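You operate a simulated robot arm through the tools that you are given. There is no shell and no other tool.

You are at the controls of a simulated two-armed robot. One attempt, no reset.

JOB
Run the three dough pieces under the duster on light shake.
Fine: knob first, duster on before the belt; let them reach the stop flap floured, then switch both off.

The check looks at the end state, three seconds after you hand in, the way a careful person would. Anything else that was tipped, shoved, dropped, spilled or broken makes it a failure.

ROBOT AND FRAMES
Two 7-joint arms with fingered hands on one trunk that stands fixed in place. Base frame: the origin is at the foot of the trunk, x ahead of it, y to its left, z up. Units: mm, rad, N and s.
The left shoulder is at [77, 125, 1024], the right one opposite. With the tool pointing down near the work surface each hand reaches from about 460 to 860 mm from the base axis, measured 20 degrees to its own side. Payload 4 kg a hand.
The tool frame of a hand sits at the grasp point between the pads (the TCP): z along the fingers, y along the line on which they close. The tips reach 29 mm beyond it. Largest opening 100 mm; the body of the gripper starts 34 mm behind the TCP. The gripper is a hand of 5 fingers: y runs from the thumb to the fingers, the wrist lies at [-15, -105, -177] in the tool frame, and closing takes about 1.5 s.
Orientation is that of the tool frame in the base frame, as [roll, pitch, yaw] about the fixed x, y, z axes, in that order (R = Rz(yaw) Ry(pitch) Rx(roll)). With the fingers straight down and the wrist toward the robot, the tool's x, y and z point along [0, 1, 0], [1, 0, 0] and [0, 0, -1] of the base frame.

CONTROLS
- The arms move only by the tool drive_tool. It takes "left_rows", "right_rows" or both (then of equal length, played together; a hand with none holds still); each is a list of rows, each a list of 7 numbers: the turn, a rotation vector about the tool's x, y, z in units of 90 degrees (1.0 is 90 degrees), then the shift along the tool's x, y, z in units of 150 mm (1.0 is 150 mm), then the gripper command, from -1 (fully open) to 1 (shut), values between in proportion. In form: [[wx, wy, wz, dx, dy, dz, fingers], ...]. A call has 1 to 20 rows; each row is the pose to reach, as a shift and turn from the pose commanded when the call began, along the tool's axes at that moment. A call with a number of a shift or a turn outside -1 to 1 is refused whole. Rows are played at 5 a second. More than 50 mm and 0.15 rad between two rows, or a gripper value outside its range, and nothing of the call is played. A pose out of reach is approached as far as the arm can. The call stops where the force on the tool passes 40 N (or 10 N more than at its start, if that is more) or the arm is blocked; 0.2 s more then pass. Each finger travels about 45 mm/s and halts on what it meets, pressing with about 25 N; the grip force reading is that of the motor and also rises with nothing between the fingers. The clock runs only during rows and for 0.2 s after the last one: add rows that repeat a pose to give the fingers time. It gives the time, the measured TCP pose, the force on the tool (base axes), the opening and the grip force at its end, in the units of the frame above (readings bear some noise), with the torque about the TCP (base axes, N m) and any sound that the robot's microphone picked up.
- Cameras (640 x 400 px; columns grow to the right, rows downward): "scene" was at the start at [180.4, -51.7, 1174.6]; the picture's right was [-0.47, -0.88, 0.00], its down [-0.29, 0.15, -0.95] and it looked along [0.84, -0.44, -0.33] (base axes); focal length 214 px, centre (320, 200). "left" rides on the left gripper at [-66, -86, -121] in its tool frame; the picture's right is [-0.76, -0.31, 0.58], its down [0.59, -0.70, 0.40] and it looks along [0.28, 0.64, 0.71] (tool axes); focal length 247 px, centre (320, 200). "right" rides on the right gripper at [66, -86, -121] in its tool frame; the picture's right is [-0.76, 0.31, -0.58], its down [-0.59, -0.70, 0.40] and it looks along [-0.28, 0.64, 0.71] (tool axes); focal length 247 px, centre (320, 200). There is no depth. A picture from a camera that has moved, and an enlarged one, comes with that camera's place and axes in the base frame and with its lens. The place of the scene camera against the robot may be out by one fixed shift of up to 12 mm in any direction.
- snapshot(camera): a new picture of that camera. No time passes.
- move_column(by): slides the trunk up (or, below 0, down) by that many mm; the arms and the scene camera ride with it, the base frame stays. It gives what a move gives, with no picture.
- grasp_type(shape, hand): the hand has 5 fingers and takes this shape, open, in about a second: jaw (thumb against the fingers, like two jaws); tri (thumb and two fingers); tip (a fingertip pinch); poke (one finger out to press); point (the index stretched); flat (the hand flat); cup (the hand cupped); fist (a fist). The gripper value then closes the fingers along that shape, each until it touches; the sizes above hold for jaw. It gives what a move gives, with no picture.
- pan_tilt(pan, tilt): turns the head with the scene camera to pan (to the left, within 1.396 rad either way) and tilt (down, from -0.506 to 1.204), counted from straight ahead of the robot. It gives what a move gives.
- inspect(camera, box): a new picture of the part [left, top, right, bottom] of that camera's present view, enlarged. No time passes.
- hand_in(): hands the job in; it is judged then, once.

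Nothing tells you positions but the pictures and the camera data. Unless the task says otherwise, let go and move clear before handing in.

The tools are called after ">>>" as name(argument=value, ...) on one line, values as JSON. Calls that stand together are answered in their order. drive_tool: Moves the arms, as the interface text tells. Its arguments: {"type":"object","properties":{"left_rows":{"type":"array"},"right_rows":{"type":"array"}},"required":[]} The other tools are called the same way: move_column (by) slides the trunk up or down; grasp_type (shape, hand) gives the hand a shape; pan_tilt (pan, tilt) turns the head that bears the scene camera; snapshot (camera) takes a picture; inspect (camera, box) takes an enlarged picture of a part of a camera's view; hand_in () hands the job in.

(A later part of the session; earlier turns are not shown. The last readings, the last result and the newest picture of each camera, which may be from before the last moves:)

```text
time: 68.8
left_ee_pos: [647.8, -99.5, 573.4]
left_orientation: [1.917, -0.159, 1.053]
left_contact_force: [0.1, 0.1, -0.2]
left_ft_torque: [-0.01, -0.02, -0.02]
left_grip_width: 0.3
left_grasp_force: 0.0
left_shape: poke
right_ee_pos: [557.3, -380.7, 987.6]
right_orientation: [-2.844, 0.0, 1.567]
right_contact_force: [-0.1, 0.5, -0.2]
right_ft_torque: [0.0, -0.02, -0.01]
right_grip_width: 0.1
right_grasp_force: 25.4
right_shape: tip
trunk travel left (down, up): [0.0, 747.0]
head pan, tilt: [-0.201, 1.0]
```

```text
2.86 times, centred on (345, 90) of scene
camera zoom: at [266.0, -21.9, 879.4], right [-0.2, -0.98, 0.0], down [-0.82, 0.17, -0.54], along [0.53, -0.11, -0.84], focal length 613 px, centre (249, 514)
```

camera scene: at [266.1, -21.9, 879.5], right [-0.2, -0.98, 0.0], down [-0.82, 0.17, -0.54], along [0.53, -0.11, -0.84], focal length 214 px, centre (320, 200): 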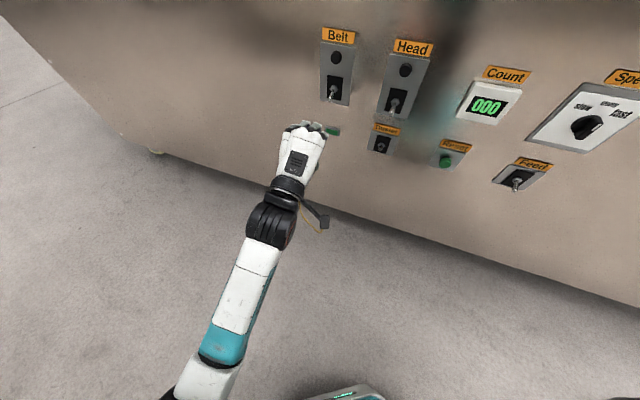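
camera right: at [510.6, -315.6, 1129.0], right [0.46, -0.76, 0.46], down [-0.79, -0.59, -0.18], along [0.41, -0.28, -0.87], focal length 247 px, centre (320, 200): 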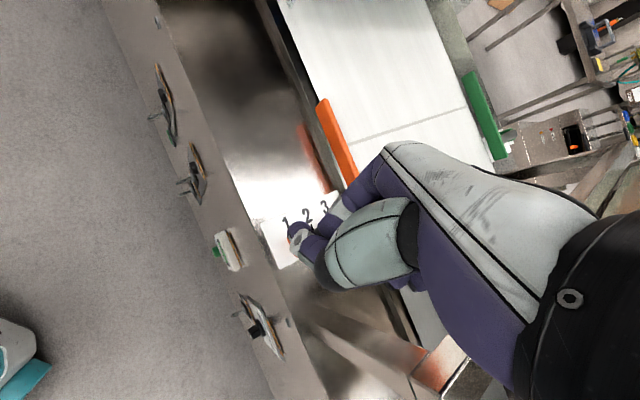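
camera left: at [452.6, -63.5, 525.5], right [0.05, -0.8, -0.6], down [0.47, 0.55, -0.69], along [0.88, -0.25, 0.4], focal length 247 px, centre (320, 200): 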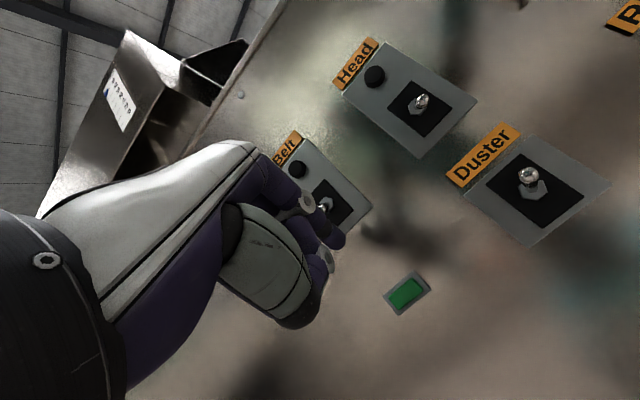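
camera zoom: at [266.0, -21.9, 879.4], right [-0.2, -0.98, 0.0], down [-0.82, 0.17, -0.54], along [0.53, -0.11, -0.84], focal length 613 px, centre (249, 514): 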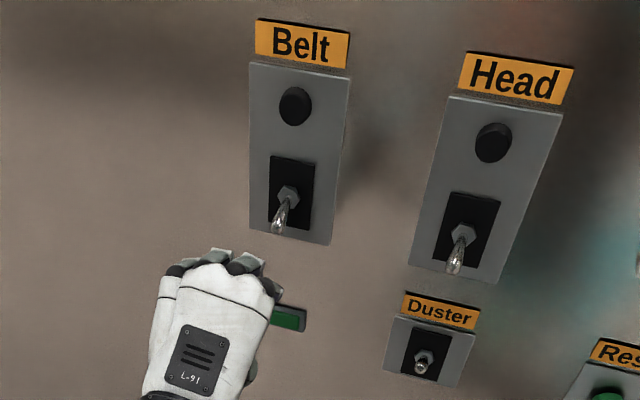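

The picture matches the Duster approach exactly (hex at the same pixel). Now I lift to flip the Belt lever on.

>>> drive_tool(left_rows=[[0, 0, 0, 0.006, 0.046, -0.009, -1], [0, 0, 0, 0.012, 0.092, -0.018, -1], [0, 0, 0, 0.018, 0.137, -0.028, -1], [0, 0, 0, 0.025, 0.183, -0.037, -1], [0, 0, 0, 0.031, 0.229, -0.046, -1]])

>>> inspect(camera="scene", box=[270, 20, 420, 160])

>>> inspect(camera="left", box=[260, 120, 400, 280])

```text
time: 70.0
left_ee_pos: [652.2, -102.4, 606.7]
left_orientation: [1.917, -0.158, 1.054]
left_contact_force: [-0.3, -0.4, 0.4]
left_ft_torque: [-0.01, 0.0, 0.01]
left_grip_width: 0.0
left_grasp_force: 0.0
left_shape: poke
right_ee_pos: [558.6, -380.9, 986.8]
right_orientation: [-2.846, 0.0, 1.568]
right_contact_force: [-0.2, 0.0, -0.5]
right_ft_torque: [0.0, 0.03, -0.02]
right_grip_width: 0.0
right_grasp_force: 25.1
right_shape: tip
trunk travel left (down, up): [0.0, 747.0]
head pan, tilt: [-0.201, 1.0]
```

```text
2.86 times, centred on (345, 90) of scene
camera zoom: at [266.0, -21.9, 879.4], right [-0.2, -0.98, 0.0], down [-0.82, 0.17, -0.54], along [0.53, -0.11, -0.84], focal length 613 px, centre (249, 514)
```

zoom: 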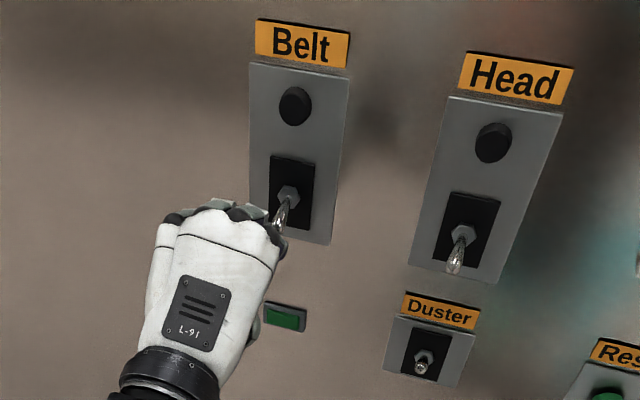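

```text
2.50 times, centred on (330, 200) of left
camera zoom: at [498.4, -82.7, 558.4], right [0.05, -0.8, -0.6], down [0.47, 0.55, -0.69], along [0.88, -0.25, 0.4], focal length 617 px, centre (295, 200)
```

zoom: 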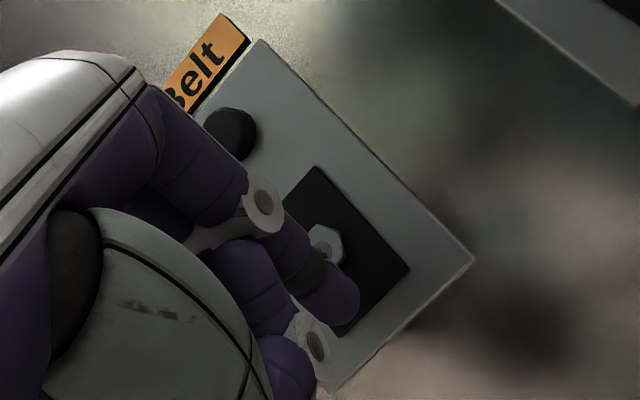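

No contact yet; the lever is still down and just beside/above my index. I continue lifting with a slight shift to the right.

>>> drive_tool(left_rows=[[0, 0, 0, -0.02, 0.03, 0, -1], [0, 0, 0, -0.03, 0.06, -0.01, -1], [0, 0, 0, -0.03, 0.09, -0.02, -1], [0, 0, 0, -0.03, 0.12, -0.03, -1]])

>>> inspect(camera="scene", box=[270, 20, 420, 160])

```text
time: 71.0
left_ee_pos: [650.6, -106.8, 626.0]
left_orientation: [1.916, -0.16, 1.056]
left_contact_force: [-8.1, 18.1, -2.3]
left_ft_torque: [0.07, 0.09, 0.29]
left_grip_width: 0.2
left_grasp_force: 0.1
left_shape: poke
right_ee_pos: [558.2, -379.2, 986.8]
right_orientation: [-2.847, 0.002, 1.568]
right_contact_force: [-0.5, 0.3, 0.1]
right_ft_torque: [0.01, 0.0, 0.01]
right_grip_width: 0.0
right_grasp_force: 24.7
right_shape: tip
trunk travel left (down, up): [0.0, 747.0]
head pan, tilt: [-0.201, 1.0]
```

```text
2.86 times, centred on (345, 90) of scene
camera zoom: at [265.6, -20.9, 879.6], right [-0.2, -0.98, 0.0], down [-0.82, 0.17, -0.54], along [0.53, -0.11, -0.84], focal length 613 px, centre (249, 514)
```

zoom: 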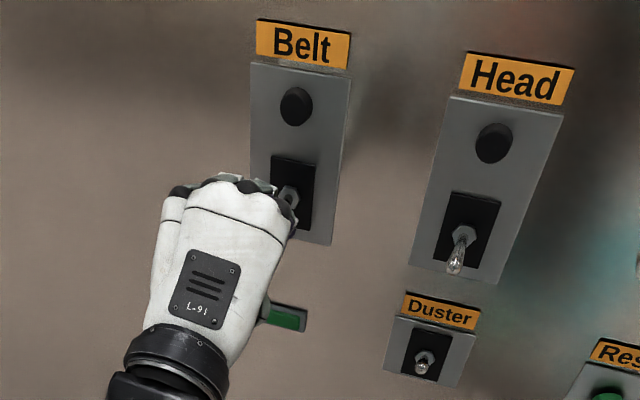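

The lever is catching the right side of my finger. I'll relieve, drop below it, shift ~10 mm right, and lift again.

>>> drive_tool(left_rows=[[0, 0, 0, 0.039, -0.013, -0.018, -1], [0, 0, 0, 0.02, -0.15, 0.025, -1], [0, 0, 0, -0.009, -0.297, 0.069, -1], [0, 0, 0, -0.117, -0.293, 0.085, -1], [0, 0, 0, -0.117, -0.293, 0.085, -1]])

>>> inspect(camera="scene", box=[270, 20, 420, 160])

>>> inspect(camera="left", box=[260, 120, 400, 280])

```text
time: 72.2
left_ee_pos: [642.6, -116.9, 577.4]
left_orientation: [1.916, -0.158, 1.053]
left_contact_force: [-0.6, 0.5, 0.6]
left_ft_torque: [-0.01, 0.01, 0.0]
left_grip_width: 0.1
left_grasp_force: 0.0
left_shape: poke
right_ee_pos: [557.8, -381.8, 988.1]
right_orientation: [-2.844, -0.001, 1.566]
right_contact_force: [-0.3, 0.1, 0.3]
right_ft_torque: [-0.04, 0.03, -0.01]
right_grip_width: 0.0
right_grasp_force: 25.7
right_shape: tip
trunk travel left (down, up): [0.0, 747.0]
head pan, tilt: [-0.201, 1.0]
```

```text
2.86 times, centred on (345, 90) of scene
camera zoom: at [266.0, -21.8, 879.4], right [-0.2, -0.98, 0.0], down [-0.82, 0.17, -0.54], along [0.53, -0.11, -0.84], focal length 613 px, centre (249, 514)
```

zoom: 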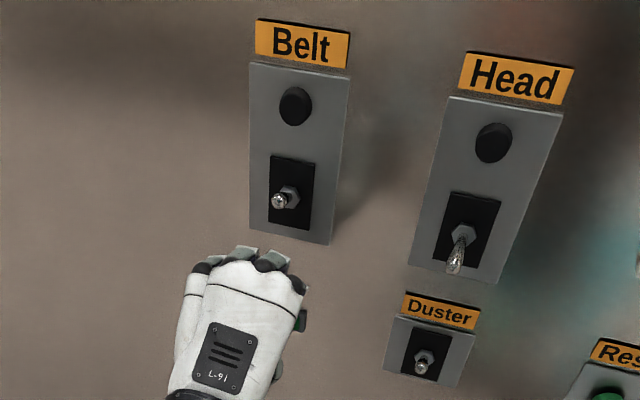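

```text
2.50 times, centred on (330, 200) of left
camera zoom: at [489.0, -97.5, 527.6], right [0.05, -0.8, -0.6], down [0.47, 0.55, -0.69], along [0.88, -0.25, 0.4], focal length 617 px, centre (295, 200)
```

zoom: 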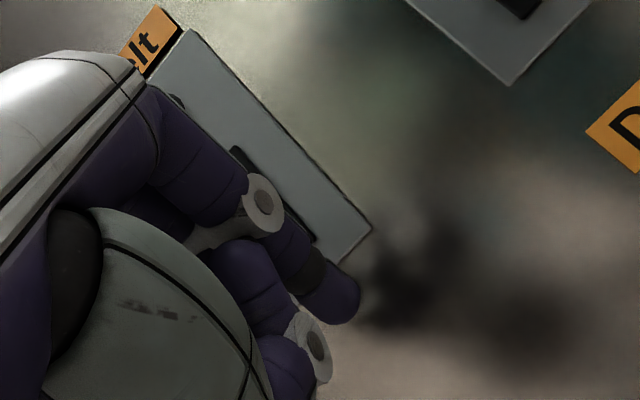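

The Belt lever now looks flipped up. I check right away whether the belt is moving.

>>> pan_tilt(pan=-0.6, tilt=0.1)

>>> snapshot(camera="scene")

>>> inspect(camera="scene", box=[260, 120, 500, 280])

```text
time: 73.4
left_ee_pos: [643.4, -116.9, 577.6]
left_orientation: [1.914, -0.158, 1.056]
left_contact_force: [-0.3, 0.3, 0.1]
left_ft_torque: [0.02, -0.04, 0.01]
left_grip_width: 0.0
left_grasp_force: 0.0
left_shape: poke
right_ee_pos: [559.2, -381.4, 987.1]
right_orientation: [-2.844, 0.0, 1.567]
right_contact_force: [-0.4, 0.2, 0.3]
right_ft_torque: [-0.05, -0.01, -0.03]
right_grip_width: 0.1
right_grasp_force: 25.0
right_shape: tip
trunk travel left (down, up): [0.0, 747.0]
head pan, tilt: [-0.6, 0.099]
```

```text
taken
camera scene: at [273.8, -59.9, 957.5], right [-0.56, -0.83, 0.0], down [-0.08, 0.06, -0.99], along [0.82, -0.56, -0.1], focal length 214 px, centre (320, 200)
```

scene: 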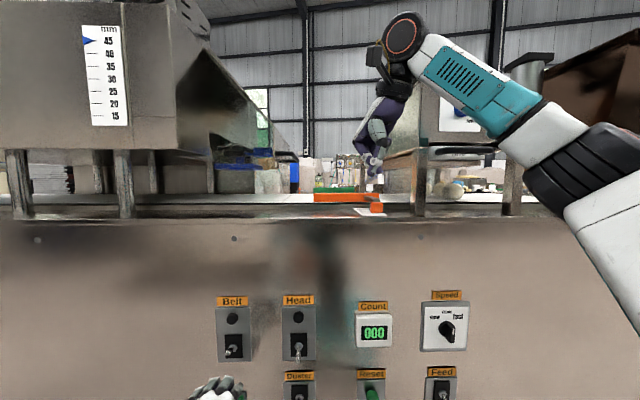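

```text
2.50 times, centred on (380, 200) of scene
camera zoom: at [273.8, -59.9, 957.5], right [-0.56, -0.83, 0.0], down [-0.08, 0.06, -0.99], along [0.82, -0.56, -0.1], focal length 536 px, centre (170, 200)
```

zoom: 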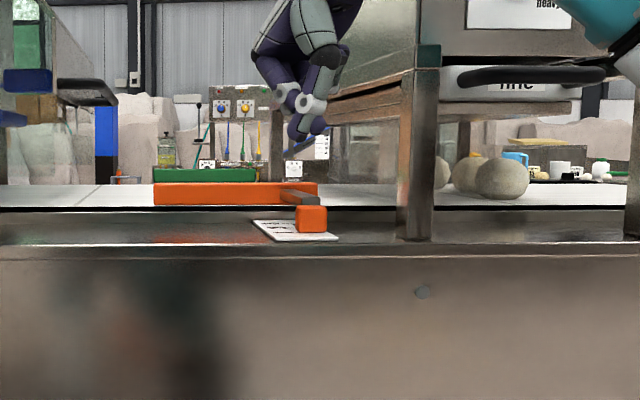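

>>> drive_tool(left_rows=[[0, 0, 0, 0, 0, -0.1, -1], [0, 0, 0, 0, 0, -0.2, -1]])

>>> snapshot(camera="scene")

>>> inspect(camera="scene", box=[260, 120, 500, 280])

>>> inspect(camera="scene", box=[200, 285, 330, 400])

```text
time: 74.0
left_ee_pos: [617.2, -103.7, 586.6]
left_orientation: [1.916, -0.159, 1.054]
left_contact_force: [0.0, 0.5, -1.1]
left_ft_torque: [0.02, -0.03, -0.01]
left_grip_width: 0.1
left_grasp_force: 0.0
left_shape: poke
right_ee_pos: [557.9, -381.5, 986.5]
right_orientation: [-2.844, -0.001, 1.568]
right_contact_force: [0.3, -0.5, 1.1]
right_ft_torque: [0.05, 0.03, -0.03]
right_grip_width: 0.0
right_grasp_force: 24.6
right_shape: tip
trunk travel left (down, up): [0.0, 747.0]
head pan, tilt: [-0.6, 0.099]
```

```text
taken
camera scene: at [273.8, -59.9, 957.6], right [-0.56, -0.83, 0.0], down [-0.08, 0.06, -0.99], along [0.82, -0.56, -0.1], focal length 214 px, centre (320, 200)
```

scene: 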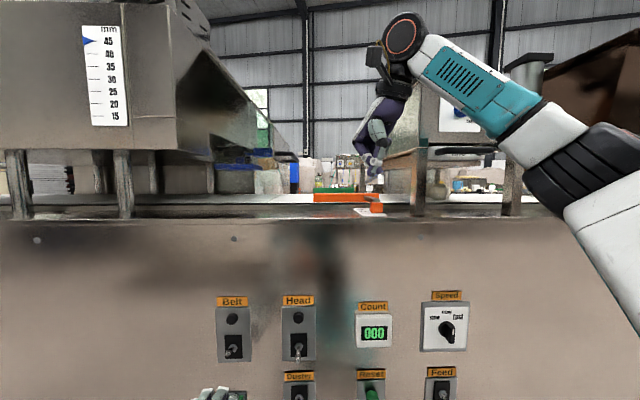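

```text
2.50 times, centred on (380, 200) of scene
camera zoom: at [273.8, -59.9, 957.6], right [-0.56, -0.83, 0.0], down [-0.08, 0.06, -0.99], along [0.82, -0.56, -0.1], focal length 536 px, centre (170, 200)
```

zoom: 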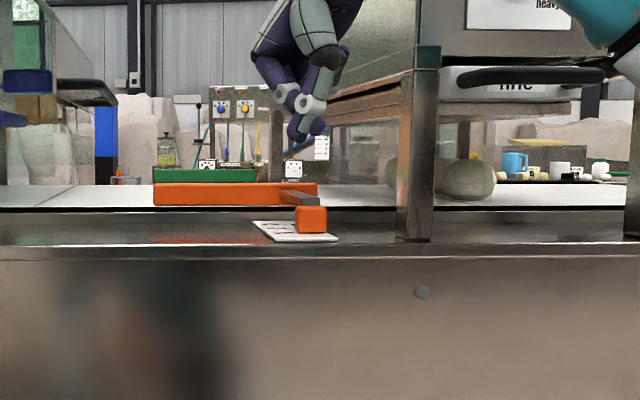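

```text
3.48 times, centred on (265, 342) of scene
camera zoom: at [273.8, -59.9, 957.6], right [-0.56, -0.83, 0.0], down [-0.08, 0.06, -0.99], along [0.82, -0.56, -0.1], focal length 746 px, centre (511, -296)
```

zoom: 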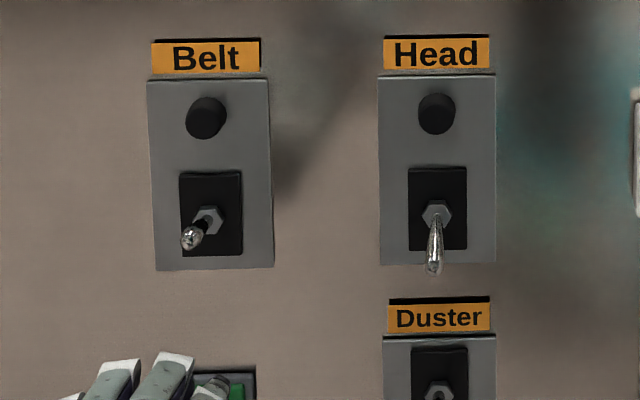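

The belt is running (dough drifting left at roughly 65 mm/s, passing under the flour curtain). I move the left hand up, in front of and above the Belt lever, ready to push it down later, and keep checking the dough.

>>> drive_tool(left_rows=[[0, 0, 0, 0.0, 0.05, -0.12, -1], [0, 0, 0, 0.045, 0.28, -0.2, -1], [0, 0, 0, 0.089, 0.513, -0.288, -1]])

>>> snapshot(camera="scene")

>>> inspect(camera="scene", box=[260, 120, 500, 280])

>>> snapshot(camera="left")

```text
time: 74.8
left_ee_pos: [605.2, -97.0, 674.9]
left_orientation: [1.917, -0.158, 1.052]
left_contact_force: [0.0, -0.4, 0.3]
left_ft_torque: [0.02, 0.0, -0.01]
left_grip_width: 0.2
left_grasp_force: 0.0
left_shape: poke
right_ee_pos: [558.9, -381.7, 986.7]
right_orientation: [-2.847, 0.0, 1.569]
right_contact_force: [-0.5, 0.2, -0.2]
right_ft_torque: [0.0, 0.0, 0.01]
right_grip_width: 0.3
right_grasp_force: 25.2
right_shape: tip
trunk travel left (down, up): [0.0, 747.0]
head pan, tilt: [-0.6, 0.099]
```

```text
taken
camera scene: at [273.7, -59.9, 957.6], right [-0.56, -0.83, 0.0], down [-0.08, 0.06, -0.99], along [0.82, -0.56, -0.1], focal length 214 px, centre (320, 200)
```

scene: 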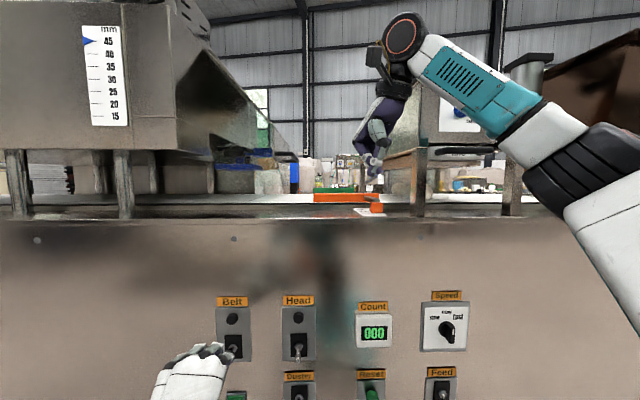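

```text
2.50 times, centred on (380, 200) of scene
camera zoom: at [273.7, -59.9, 957.6], right [-0.56, -0.83, 0.0], down [-0.08, 0.06, -0.99], along [0.82, -0.56, -0.1], focal length 536 px, centre (170, 200)
```

zoom: 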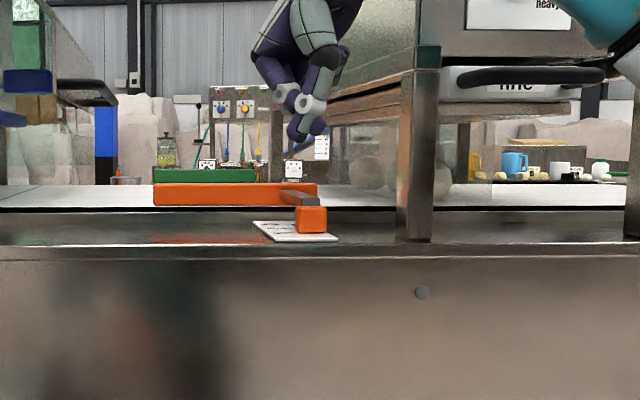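

```text
taken
camera left: at [451.2, -77.7, 626.6], right [0.05, -0.8, -0.6], down [0.47, 0.55, -0.69], along [0.88, -0.25, 0.4], focal length 247 px, centre (320, 200)
```

left: 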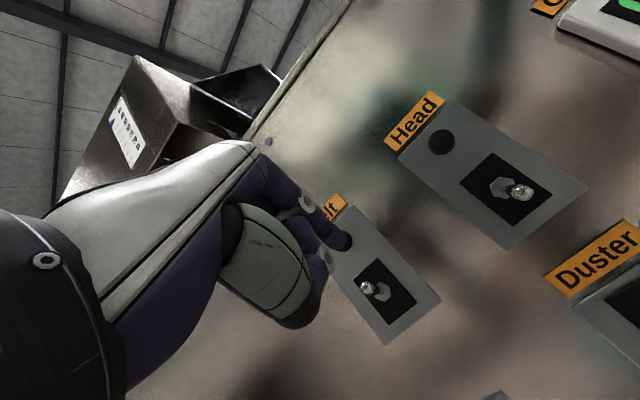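

Dough is passing through the flour curtain and onward. Belt lever's ball (up) is located; my hand is positioned in front of it. Let me pan left to find the stop-flap view.

>>> pan_tilt(pan=0.45, tilt=0.1)

>>> snapshot(camera="scene")

>>> inspect(camera="scene", box=[200, 140, 440, 290])

```text
time: 76.1
left_ee_pos: [604.6, -96.6, 674.9]
left_orientation: [1.915, -0.158, 1.054]
left_contact_force: [-0.1, 0.2, 0.5]
left_ft_torque: [-0.01, 0.0, -0.02]
left_grip_width: 0.0
left_grasp_force: 0.0
left_shape: poke
right_ee_pos: [558.6, -381.4, 986.4]
right_orientation: [-2.845, 0.0, 1.568]
right_contact_force: [0.0, 0.1, -0.6]
right_ft_torque: [0.0, 0.03, 0.0]
right_grip_width: 0.0
right_grasp_force: 24.9
right_shape: tip
trunk travel left (down, up): [0.0, 747.0]
head pan, tilt: [0.45, 0.099]
```

```text
taken
camera scene: at [280.7, 32.1, 957.6], right [0.43, -0.9, 0.0], down [-0.09, -0.04, -0.99], along [0.9, 0.43, -0.1], focal length 214 px, centre (320, 200)
```

scene: 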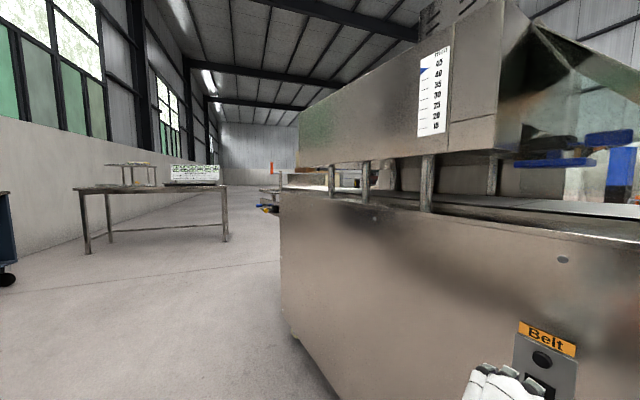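

```text
2.67 times, centred on (320, 215) of scene
camera zoom: at [280.7, 32.1, 957.6], right [0.43, -0.9, 0.0], down [-0.09, -0.04, -0.99], along [0.9, 0.43, -0.1], focal length 572 px, centre (320, 160)
```

zoom: 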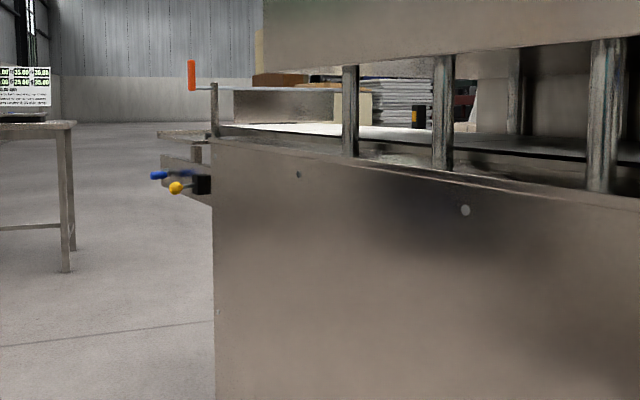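

The flap (plate hanging from the rod by the orange handle) is visible at the far left end. I bring the left finger to hover just above the Belt lever, then wait while the dough travels.

>>> drive_tool(left_rows=[[0, 0, 0, 0.005, 0.035, 0.08, -1], [0, 0, 0, 0.01, 0.07, 0.17, -1], [0, 0, 0, 0.015, 0.095, 0.25, -1], [0, 0, 0, 0.015, 0.095, 0.25, -1]])

>>> snapshot(camera="left")

>>> inspect(camera="scene", box=[250, 150, 640, 290])

```text
time: 77.1
left_ee_pos: [640.2, -115.0, 677.2]
left_orientation: [1.916, -0.158, 1.054]
left_contact_force: [-0.4, 0.5, -0.6]
left_ft_torque: [-0.01, -0.01, 0.01]
left_grip_width: 0.1
left_grasp_force: 0.0
left_shape: poke
right_ee_pos: [557.9, -381.8, 987.1]
right_orientation: [-2.845, -0.001, 1.567]
right_contact_force: [-0.5, -0.5, 0.3]
right_ft_torque: [-0.03, 0.01, -0.03]
right_grip_width: 0.0
right_grasp_force: 25.1
right_shape: tip
trunk travel left (down, up): [0.0, 747.0]
head pan, tilt: [0.45, 0.099]
```

```text
taken
camera left: at [486.3, -95.8, 627.8], right [0.05, -0.8, -0.6], down [0.47, 0.55, -0.69], along [0.88, -0.25, 0.4], focal length 247 px, centre (320, 200)
```

left: 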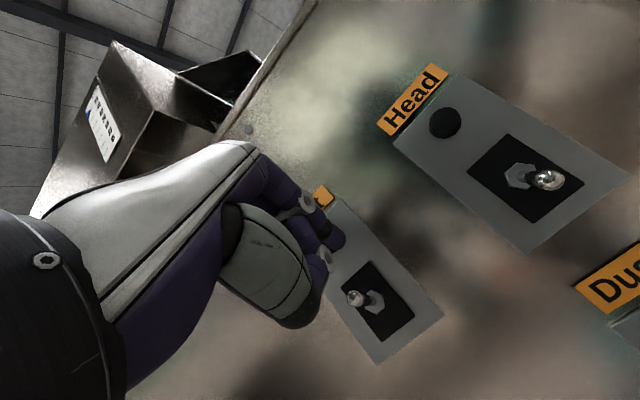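

```text
1.64 times, centred on (445, 220) of scene
camera zoom: at [280.7, 32.1, 957.6], right [0.44, -0.9, 0.0], down [-0.09, -0.04, -0.99], along [0.9, 0.43, -0.1], focal length 352 px, centre (115, 167)
```

zoom: 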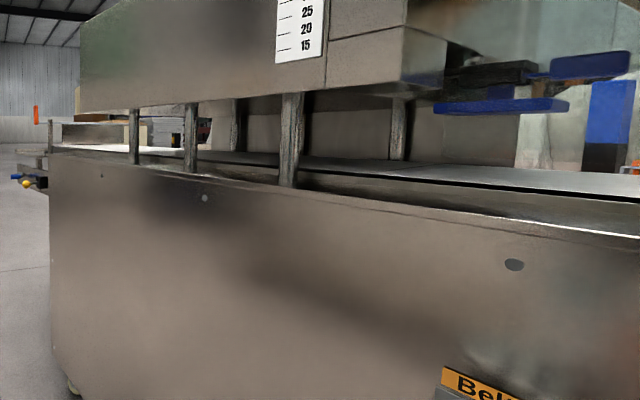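

Finger is in place ~10 mm above the raised Belt lever. I wait a few seconds and check the dough's progress.

>>> drive_tool(left_rows=[[0, 0, 0, 0, 0, 0, -1], [0, 0, 0, 0, 0, 0, -1], [0, 0, 0, 0, 0, 0, -1], [0, 0, 0, 0, 0, 0, -1], [0, 0, 0, 0, 0, 0, -1], [0, 0, 0, 0, 0, 0, -1], [0, 0, 0, 0, 0, 0, -1], [0, 0, 0, 0, 0, 0, -1], [0, 0, 0, 0, 0, 0, -1], [0, 0, 0, 0, 0, 0, -1]])

>>> inspect(camera="scene", box=[250, 150, 640, 290])

```text
time: 79.3
left_ee_pos: [639.9, -114.8, 677.3]
left_orientation: [1.917, -0.159, 1.055]
left_contact_force: [-0.3, -0.2, 0.4]
left_ft_torque: [0.02, 0.0, 0.0]
left_grip_width: 0.2
left_grasp_force: 0.0
left_shape: poke
right_ee_pos: [559.3, -381.9, 987.0]
right_orientation: [-2.845, 0.0, 1.567]
right_contact_force: [0.3, -0.1, -0.2]
right_ft_torque: [-0.03, -0.01, 0.0]
right_grip_width: 0.0
right_grasp_force: 25.3
right_shape: tip
trunk travel left (down, up): [0.0, 747.0]
head pan, tilt: [0.45, 0.099]
```

```text
1.64 times, centred on (445, 220) of scene
camera zoom: at [280.7, 32.1, 957.6], right [0.44, -0.9, 0.0], down [-0.09, -0.04, -0.99], along [0.9, 0.43, -0.1], focal length 352 px, centre (115, 167)
```

zoom: 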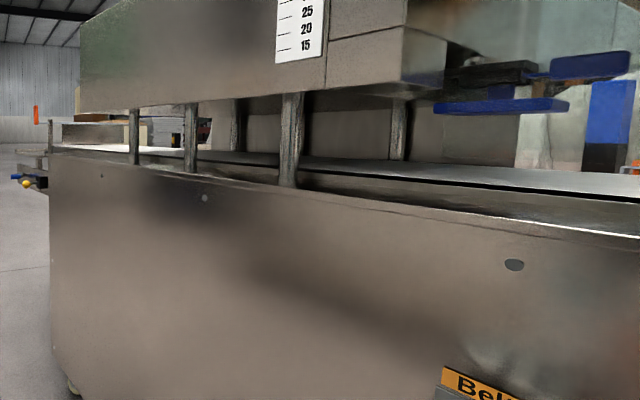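

>>> pan_tilt(pan=-0.3, tilt=0.1)

>>> snapshot(camera="scene")

>>> inspect(camera="scene", box=[320, 130, 600, 270])

```text
time: 80.4
left_ee_pos: [641.4, -115.3, 676.7]
left_orientation: [1.917, -0.159, 1.053]
left_contact_force: [0.8, -0.2, 0.1]
left_ft_torque: [0.0, -0.02, -0.02]
left_grip_width: 0.0
left_grasp_force: 0.0
left_shape: poke
right_ee_pos: [558.5, -381.4, 987.0]
right_orientation: [-2.844, -0.001, 1.564]
right_contact_force: [0.6, -1.7, -0.1]
right_ft_torque: [0.01, 0.02, 0.04]
right_grip_width: 0.3
right_grasp_force: 25.4
right_shape: tip
trunk travel left (down, up): [0.0, 747.0]
head pan, tilt: [-0.3, 0.099]
```

```text
taken
camera scene: at [285.8, -35.1, 957.6], right [-0.29, -0.96, 0.0], down [-0.1, 0.03, -0.99], along [0.95, -0.29, -0.1], focal length 214 px, centre (320, 200)
```

scene: 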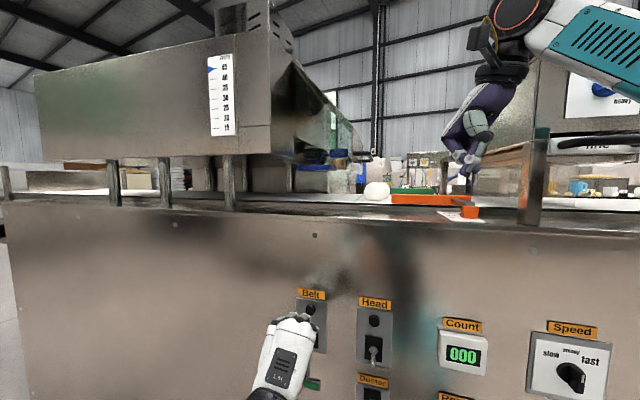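

```text
2.29 times, centred on (460, 200) of scene
camera zoom: at [285.8, -35.1, 957.6], right [-0.29, -0.96, 0.0], down [-0.1, 0.03, -0.99], along [0.95, -0.29, -0.1], focal length 490 px, centre (0, 200)
```

zoom: 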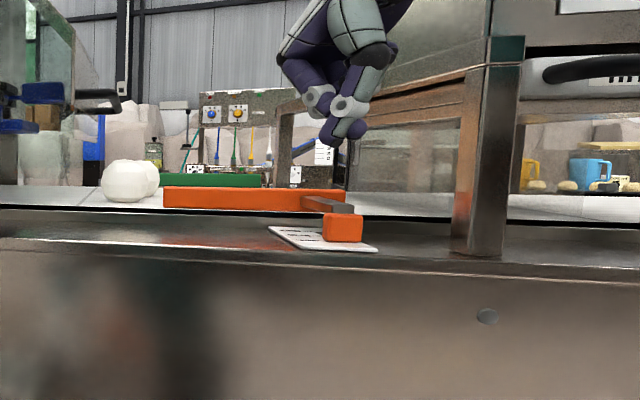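

The dough pieces came out white with flour and travel at ~47 mm/s. Let me zoom to count them, then keep waiting.

>>> inspect(camera="scene", box=[350, 165, 430, 215])

>>> drive_tool(left_rows=[[0, 0, 0, 0, 0, 0, -1], [0, 0, 0, 0, 0, 0, -1], [0, 0, 0, 0, 0, 0, -1], [0, 0, 0, 0, 0, 0, -1], [0, 0, 0, 0, 0, 0, -1], [0, 0, 0, 0, 0, 0, -1], [0, 0, 0, 0, 0, 0, -1], [0, 0, 0, 0, 0, 0, -1], [0, 0, 0, 0, 0, 0, -1], [0, 0, 0, 0, 0, 0, -1]])

>>> snapshot(camera="scene")

>>> inspect(camera="scene", box=[290, 150, 400, 215])

```text
8.00 times, centred on (390, 190) of scene
camera zoom: at [285.8, -35.1, 957.6], right [-0.29, -0.96, 0.0], down [-0.1, 0.03, -0.99], along [0.95, -0.29, -0.1], focal length 1716 px, centre (-240, 280)
```

zoom: 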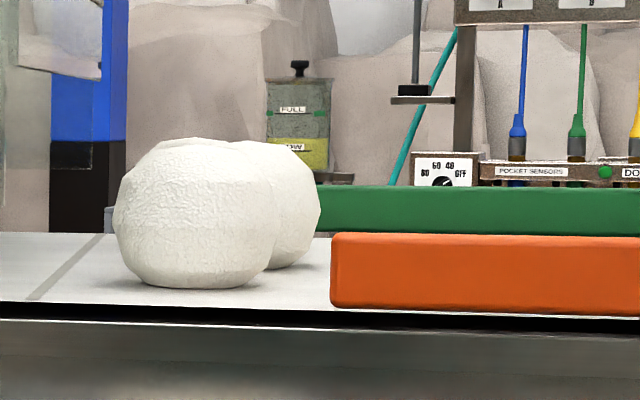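

```text
time: 82.6
left_ee_pos: [640.4, -115.8, 676.7]
left_orientation: [1.916, -0.159, 1.057]
left_contact_force: [0.0, -0.4, 0.3]
left_ft_torque: [-0.03, -0.01, 0.01]
left_grip_width: 0.0
left_grasp_force: 0.0
left_shape: poke
right_ee_pos: [558.2, -381.3, 987.8]
right_orientation: [-2.845, 0.0, 1.568]
right_contact_force: [-0.2, 0.0, -0.2]
right_ft_torque: [-0.01, 0.03, 0.01]
right_grip_width: 0.0
right_grasp_force: 25.2
right_shape: tip
trunk travel left (down, up): [0.0, 747.0]
head pan, tilt: [-0.3, 0.099]
```

```text
taken
camera scene: at [285.7, -35.2, 957.6], right [-0.3, -0.96, 0.0], down [-0.1, 0.03, -0.99], along [0.95, -0.29, -0.1], focal length 214 px, centre (320, 200)
```

scene: 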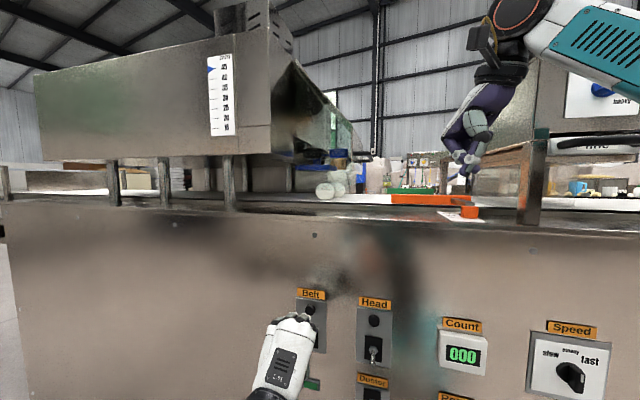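

```text
5.82 times, centred on (345, 182) of scene
camera zoom: at [285.7, -35.2, 957.6], right [-0.3, -0.96, 0.0], down [-0.1, 0.03, -0.99], along [0.95, -0.29, -0.1], focal length 1248 px, centre (174, 302)
```

zoom: 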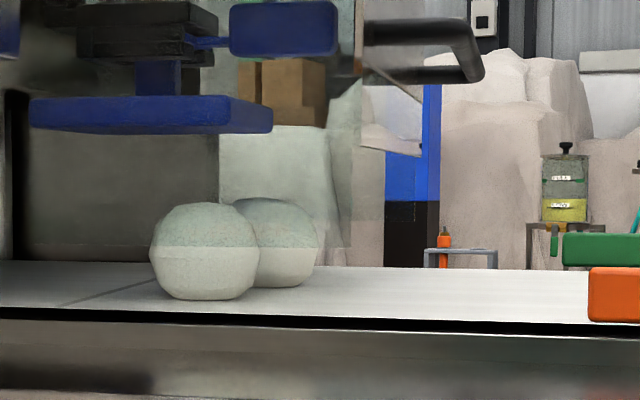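

Two pieces are visible with the third hidden in line behind; all move together through the head opening with clearance. I pan to the flap end and keep waiting.

>>> pan_tilt(pan=0.35, tilt=0.1)

>>> drive_tool(left_rows=[[0, 0, 0, 0, 0, 0, -1], [0, 0, 0, 0, 0, 0, -1], [0, 0, 0, 0, 0, 0, -1], [0, 0, 0, 0, 0, 0, -1], [0, 0, 0, 0, 0, 0, -1], [0, 0, 0, 0, 0, 0, -1], [0, 0, 0, 0, 0, 0, -1], [0, 0, 0, 0, 0, 0, -1], [0, 0, 0, 0, 0, 0, -1], [0, 0, 0, 0, 0, 0, -1], [0, 0, 0, 0, 0, 0, -1], [0, 0, 0, 0, 0, 0, -1], [0, 0, 0, 0, 0, 0, -1], [0, 0, 0, 0, 0, 0, -1], [0, 0, 0, 0, 0, 0, -1], [0, 0, 0, 0, 0, 0, -1], [0, 0, 0, 0, 0, 0, -1], [0, 0, 0, 0, 0, 0, -1]])

>>> snapshot(camera="scene")

>>> inspect(camera="scene", box=[230, 140, 480, 240])

```text
time: 83.6
left_ee_pos: [640.0, -114.8, 676.8]
left_orientation: [1.916, -0.158, 1.056]
left_contact_force: [0.0, 0.9, 0.3]
left_ft_torque: [-0.01, 0.0, -0.04]
left_grip_width: 0.0
left_grasp_force: 0.1
left_shape: poke
right_ee_pos: [557.9, -381.0, 986.4]
right_orientation: [-2.847, 0.0, 1.566]
right_contact_force: [-0.3, 0.3, 0.6]
right_ft_torque: [0.04, -0.01, 0.02]
right_grip_width: 0.0
right_grasp_force: 25.5
right_shape: tip
trunk travel left (down, up): [0.0, 747.0]
head pan, tilt: [0.351, 0.099]
```

```text
time: 87.4
left_ee_pos: [639.3, -114.4, 676.9]
left_orientation: [1.916, -0.159, 1.054]
left_contact_force: [0.4, 0.2, -0.2]
left_ft_torque: [-0.02, -0.01, 0.0]
left_grip_width: 0.0
left_grasp_force: 0.0
left_shape: poke
right_ee_pos: [557.4, -381.8, 986.9]
right_orientation: [-2.845, 0.0, 1.567]
right_contact_force: [0.2, -0.2, -0.5]
right_ft_torque: [0.04, 0.02, 0.02]
right_grip_width: 0.1
right_grasp_force: 24.8
right_shape: tip
trunk travel left (down, up): [0.0, 747.0]
head pan, tilt: [0.351, 0.099]
```

```text
taken
camera scene: at [284.2, 23.7, 957.6], right [0.34, -0.94, 0.0], down [-0.09, -0.03, -0.99], along [0.93, 0.34, -0.1], focal length 214 px, centre (320, 200)
```

scene: 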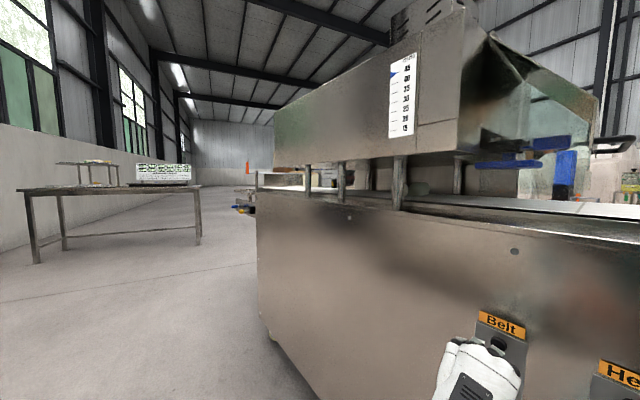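

```text
2.56 times, centred on (355, 190) of scene
camera zoom: at [284.2, 23.7, 957.6], right [0.34, -0.94, 0.0], down [-0.09, -0.03, -0.99], along [0.93, 0.34, -0.1], focal length 549 px, centre (230, 226)
```

zoom: 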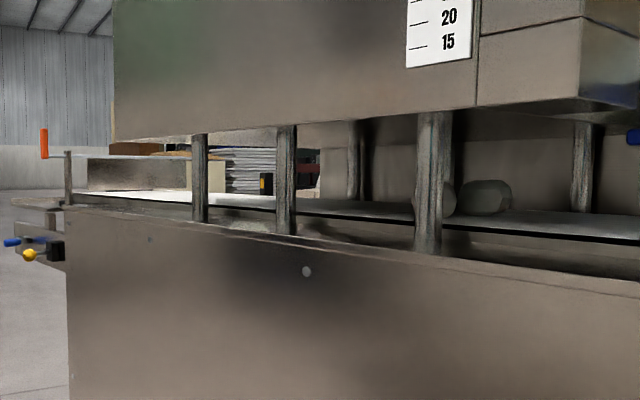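

The pieces are under the head at u≈-400, about 15 s from the flap at 46 mm/s. I keep holding.

>>> drive_tool(left_rows=[[0, 0, 0, 0, 0, 0, -1], [0, 0, 0, 0, 0, 0, -1], [0, 0, 0, 0, 0, 0, -1], [0, 0, 0, 0, 0, 0, -1], [0, 0, 0, 0, 0, 0, -1], [0, 0, 0, 0, 0, 0, -1], [0, 0, 0, 0, 0, 0, -1], [0, 0, 0, 0, 0, 0, -1], [0, 0, 0, 0, 0, 0, -1], [0, 0, 0, 0, 0, 0, -1], [0, 0, 0, 0, 0, 0, -1], [0, 0, 0, 0, 0, 0, -1], [0, 0, 0, 0, 0, 0, -1], [0, 0, 0, 0, 0, 0, -1], [0, 0, 0, 0, 0, 0, -1], [0, 0, 0, 0, 0, 0, -1], [0, 0, 0, 0, 0, 0, -1], [0, 0, 0, 0, 0, 0, -1], [0, 0, 0, 0, 0, 0, -1], [0, 0, 0, 0, 0, 0, -1]])

>>> drive_tool(left_rows=[[0, 0, 0, 0, 0, 0, -1], [0, 0, 0, 0, 0, 0, -1], [0, 0, 0, 0, 0, 0, -1], [0, 0, 0, 0, 0, 0, -1], [0, 0, 0, 0, 0, 0, -1], [0, 0, 0, 0, 0, 0, -1], [0, 0, 0, 0, 0, 0, -1], [0, 0, 0, 0, 0, 0, -1], [0, 0, 0, 0, 0, 0, -1], [0, 0, 0, 0, 0, 0, -1]])

>>> inspect(camera="scene", box=[230, 140, 480, 240])

```text
time: 91.6
left_ee_pos: [640.0, -115.1, 677.3]
left_orientation: [1.918, -0.159, 1.053]
left_contact_force: [-0.3, -0.3, -0.3]
left_ft_torque: [0.0, 0.01, 0.04]
left_grip_width: 0.0
left_grasp_force: 0.0
left_shape: poke
right_ee_pos: [558.6, -380.7, 988.4]
right_orientation: [-2.845, 0.001, 1.569]
right_contact_force: [-0.4, 0.2, -0.1]
right_ft_torque: [-0.01, 0.03, 0.03]
right_grip_width: 0.0
right_grasp_force: 25.2
right_shape: tip
trunk travel left (down, up): [0.0, 747.0]
head pan, tilt: [0.351, 0.099]
```

```text
time: 93.8
left_ee_pos: [639.9, -115.3, 677.5]
left_orientation: [1.918, -0.16, 1.055]
left_contact_force: [0.3, 0.3, -1.3]
left_ft_torque: [0.01, -0.03, -0.01]
left_grip_width: 0.0
left_grasp_force: 0.1
left_shape: poke
right_ee_pos: [559.4, -381.0, 987.2]
right_orientation: [-2.843, -0.001, 1.565]
right_contact_force: [-0.1, 0.6, 0.4]
right_ft_torque: [-0.02, -0.02, -0.01]
right_grip_width: 0.0
right_grasp_force: 24.5
right_shape: tip
trunk travel left (down, up): [0.0, 747.0]
head pan, tilt: [0.351, 0.099]
```

```text
2.56 times, centred on (355, 190) of scene
camera zoom: at [284.2, 23.7, 957.6], right [0.34, -0.94, 0.0], down [-0.09, -0.03, -0.99], along [0.93, 0.34, -0.1], focal length 549 px, centre (230, 226)
```

zoom: 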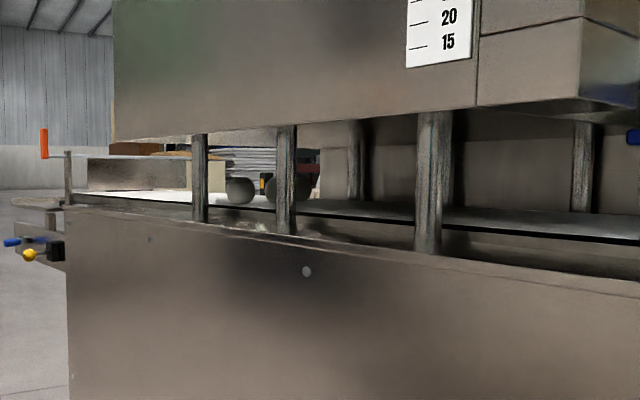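

>>> drive_tool(left_rows=[[0, 0, 0, 0, 0, 0, -1], [0, 0, 0, 0, 0, 0, -1], [0, 0, 0, 0, 0, 0, -1], [0, 0, 0, 0, 0, 0, -1], [0, 0, 0, 0, 0, 0, -1], [0, 0, 0, 0, 0, 0, -1], [0, 0, 0, 0, 0, 0, -1], [0, 0, 0, 0, 0, 0, -1], [0, 0, 0, 0, 0, 0, -1], [0, 0, 0, 0, 0, 0, -1], [0, 0, 0, 0, 0, 0, -1], [0, 0, 0, 0, 0, 0, -1], [0, 0, 0, 0, 0, 0, -1], [0, 0, 0, 0, 0, 0, -1], [0, 0, 0, 0, 0, 0, -1], [0, 0, 0, 0, 0, 0, -1], [0, 0, 0, 0, 0, 0, -1], [0, 0, 0, 0, 0, 0, -1]])

>>> inspect(camera="scene", box=[230, 140, 360, 220])

```text
time: 97.6
left_ee_pos: [639.8, -114.9, 677.0]
left_orientation: [1.917, -0.159, 1.054]
left_contact_force: [0.1, -0.7, 0.4]
left_ft_torque: [0.0, -0.01, 0.02]
left_grip_width: 0.0
left_grasp_force: 0.0
left_shape: poke
right_ee_pos: [558.8, -381.4, 986.9]
right_orientation: [-2.844, 0.001, 1.567]
right_contact_force: [-0.1, 0.2, -0.3]
right_ft_torque: [0.04, 0.0, 0.0]
right_grip_width: 0.0
right_grasp_force: 25.1
right_shape: tip
trunk travel left (down, up): [0.0, 747.0]
head pan, tilt: [0.351, 0.099]
```

```text
4.92 times, centred on (295, 180) of scene
camera zoom: at [284.2, 23.7, 957.6], right [0.34, -0.94, 0.0], down [-0.09, -0.03, -0.99], along [0.93, 0.34, -0.1], focal length 1056 px, centre (443, 298)
```

zoom: 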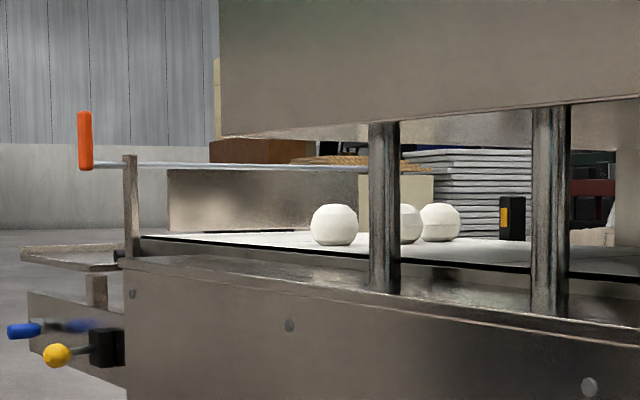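

All three white pieces are visible, closing on the flap. I wait in short steps.

>>> drive_tool(left_rows=[[0, 0, 0, 0, 0, 0, -1], [0, 0, 0, 0, 0, 0, -1], [0, 0, 0, 0, 0, 0, -1], [0, 0, 0, 0, 0, 0, -1], [0, 0, 0, 0, 0, 0, -1], [0, 0, 0, 0, 0, 0, -1], [0, 0, 0, 0, 0, 0, -1], [0, 0, 0, 0, 0, 0, -1], [0, 0, 0, 0, 0, 0, -1], [0, 0, 0, 0, 0, 0, -1]])

>>> inspect(camera="scene", box=[230, 140, 360, 220])

```text
time: 99.8
left_ee_pos: [639.1, -115.1, 677.6]
left_orientation: [1.917, -0.159, 1.055]
left_contact_force: [-0.5, -0.4, -0.3]
left_ft_torque: [0.0, 0.04, -0.02]
left_grip_width: 0.0
left_grasp_force: 0.1
left_shape: poke
right_ee_pos: [558.5, -381.3, 987.0]
right_orientation: [-2.846, -0.001, 1.566]
right_contact_force: [0.3, 0.4, 0.2]
right_ft_torque: [0.03, -0.01, 0.03]
right_grip_width: 0.0
right_grasp_force: 25.3
right_shape: tip
trunk travel left (down, up): [0.0, 747.0]
head pan, tilt: [0.351, 0.099]
```

```text
4.92 times, centred on (295, 180) of scene
camera zoom: at [284.2, 23.7, 957.6], right [0.34, -0.94, 0.0], down [-0.09, -0.03, -0.99], along [0.93, 0.34, -0.1], focal length 1056 px, centre (443, 298)
```

zoom: 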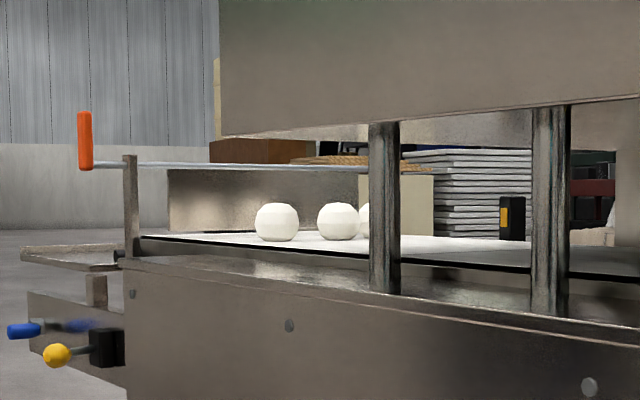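

>>> drive_tool(left_rows=[[0, 0, 0, 0, 0, 0, -1], [0, 0, 0, 0, 0, 0, -1], [0, 0, 0, 0, 0, 0, -1], [0, 0, 0, 0, 0, 0, -1], [0, 0, 0, 0, 0, 0, -1], [0, 0, 0, 0, 0, 0, -1], [0, 0, 0, 0, 0, 0, -1], [0, 0, 0, 0, 0, 0, -1]])

>>> inspect(camera="scene", box=[230, 140, 360, 220])

```text
time: 101.6
left_ee_pos: [639.2, -114.2, 676.7]
left_orientation: [1.917, -0.159, 1.053]
left_contact_force: [0.4, -0.7, 0.8]
left_ft_torque: [-0.04, 0.01, 0.03]
left_grip_width: 0.1
left_grasp_force: 0.0
left_shape: poke
right_ee_pos: [558.2, -381.1, 986.4]
right_orientation: [-2.844, -0.001, 1.569]
right_contact_force: [-0.3, 0.1, -0.1]
right_ft_torque: [0.06, 0.02, -0.05]
right_grip_width: 0.1
right_grasp_force: 25.3
right_shape: tip
trunk travel left (down, up): [0.0, 747.0]
head pan, tilt: [0.351, 0.099]
```

```text
4.92 times, centred on (295, 180) of scene
camera zoom: at [284.2, 23.7, 957.6], right [0.34, -0.94, 0.0], down [-0.09, -0.03, -0.99], along [0.93, 0.34, -0.1], focal length 1056 px, centre (443, 298)
```

zoom: 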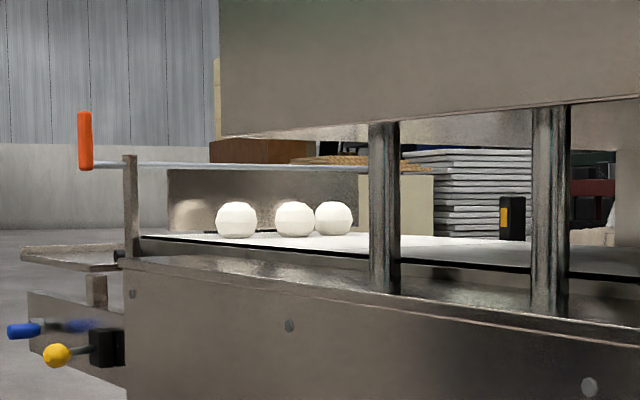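

The lead piece nearly touches the flap (its reflection is about to meet it). A little longer.

>>> drive_tool(left_rows=[[0, 0, 0, 0, 0, 0, -1], [0, 0, 0, 0, 0, 0, -1], [0, 0, 0, 0, 0, 0, -1], [0, 0, 0, 0, 0, 0, -1], [0, 0, 0, 0, 0, 0, -1], [0, 0, 0, 0, 0, 0, -1]])

>>> inspect(camera="scene", box=[240, 160, 320, 210])

```text
time: 103.0
left_ee_pos: [639.2, -115.5, 677.5]
left_orientation: [1.918, -0.159, 1.054]
left_contact_force: [0.4, -0.7, 0.5]
left_ft_torque: [0.0, 0.03, 0.04]
left_grip_width: 0.0
left_grasp_force: 0.1
left_shape: poke
right_ee_pos: [558.5, -381.0, 986.5]
right_orientation: [-2.845, 0.001, 1.569]
right_contact_force: [0.2, -0.5, 0.0]
right_ft_torque: [0.01, 0.02, 0.0]
right_grip_width: 0.2
right_grasp_force: 25.3
right_shape: tip
trunk travel left (down, up): [0.0, 747.0]
head pan, tilt: [0.351, 0.099]
```

```text
8.00 times, centred on (280, 185) of scene
camera zoom: at [284.2, 23.7, 957.6], right [0.34, -0.94, 0.0], down [-0.09, -0.03, -0.99], along [0.93, 0.34, -0.1], focal length 1716 px, centre (640, 320)
```

zoom: 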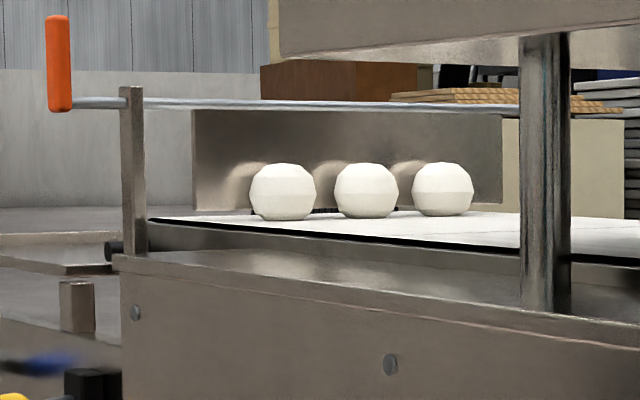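

All three pieces rest at the flap, each meeting its reflection, white with flour. Now I press the Belt lever down.

>>> drive_tool(left_rows=[[0, 0, 0, -0.01, -0.059, 0.021, -1], [0, 0, 0, -0.02, -0.118, 0.042, -1], [0, 0, 0, -0.03, -0.176, 0.063, -1], [0, 0, 0, -0.04, -0.235, 0.084, -1], [0, 0, 0, -0.04, -0.235, 0.084, -1]])

>>> snapshot(camera="left")

>>> inspect(camera="left", box=[290, 200, 450, 340])

>>> inspect(camera="scene", box=[240, 160, 320, 210])

```text
time: 104.2
left_ee_pos: [638.1, -115.0, 638.3]
left_orientation: [1.916, -0.158, 1.053]
left_contact_force: [-0.5, 0.5, 0.9]
left_ft_torque: [-0.01, 0.01, -0.02]
left_grip_width: 0.2
left_grasp_force: 0.0
left_shape: poke
right_ee_pos: [559.1, -380.7, 988.3]
right_orientation: [-2.846, 0.002, 1.568]
right_contact_force: [0.3, -0.4, 0.4]
right_ft_torque: [0.01, -0.01, 0.0]
right_grip_width: 0.0
right_grasp_force: 24.8
right_shape: tip
trunk travel left (down, up): [0.0, 747.0]
head pan, tilt: [0.351, 0.099]
```

```text
taken
camera left: at [485.8, -95.6, 588.9], right [0.05, -0.8, -0.6], down [0.47, 0.55, -0.69], along [0.88, -0.25, 0.4], focal length 247 px, centre (320, 200)
```

left: 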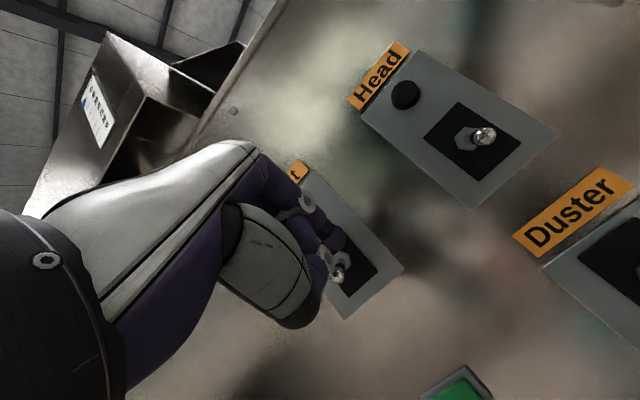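

```text
2.86 times, centred on (370, 270) of left
camera zoom: at [485.8, -95.6, 588.9], right [0.05, -0.8, -0.6], down [0.47, 0.55, -0.69], along [0.88, -0.25, 0.4], focal length 706 px, centre (177, 0)
```

zoom: 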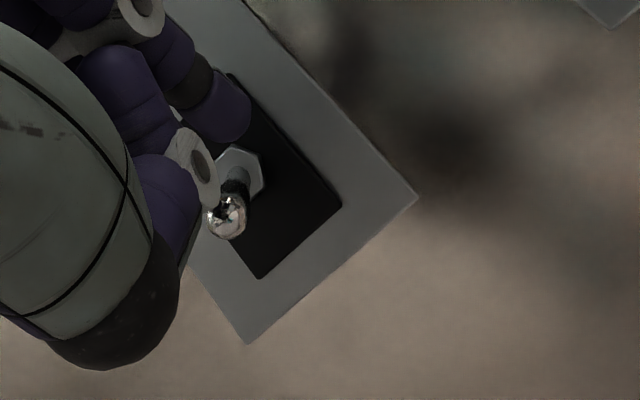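

```text
8.00 times, centred on (280, 185) of scene
camera zoom: at [284.2, 23.7, 957.6], right [0.34, -0.94, 0.0], down [-0.09, -0.03, -0.99], along [0.93, 0.34, -0.1], focal length 1716 px, centre (640, 320)
```

zoom: 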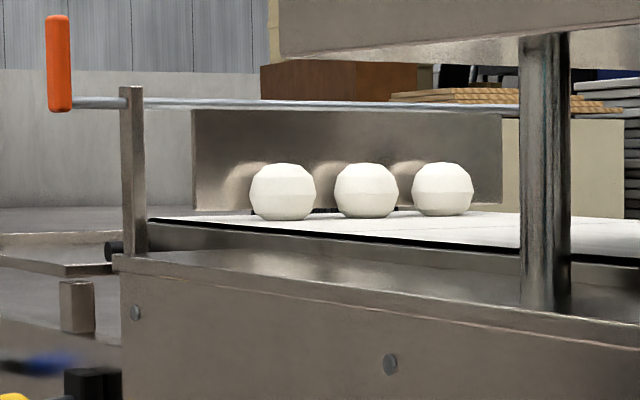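

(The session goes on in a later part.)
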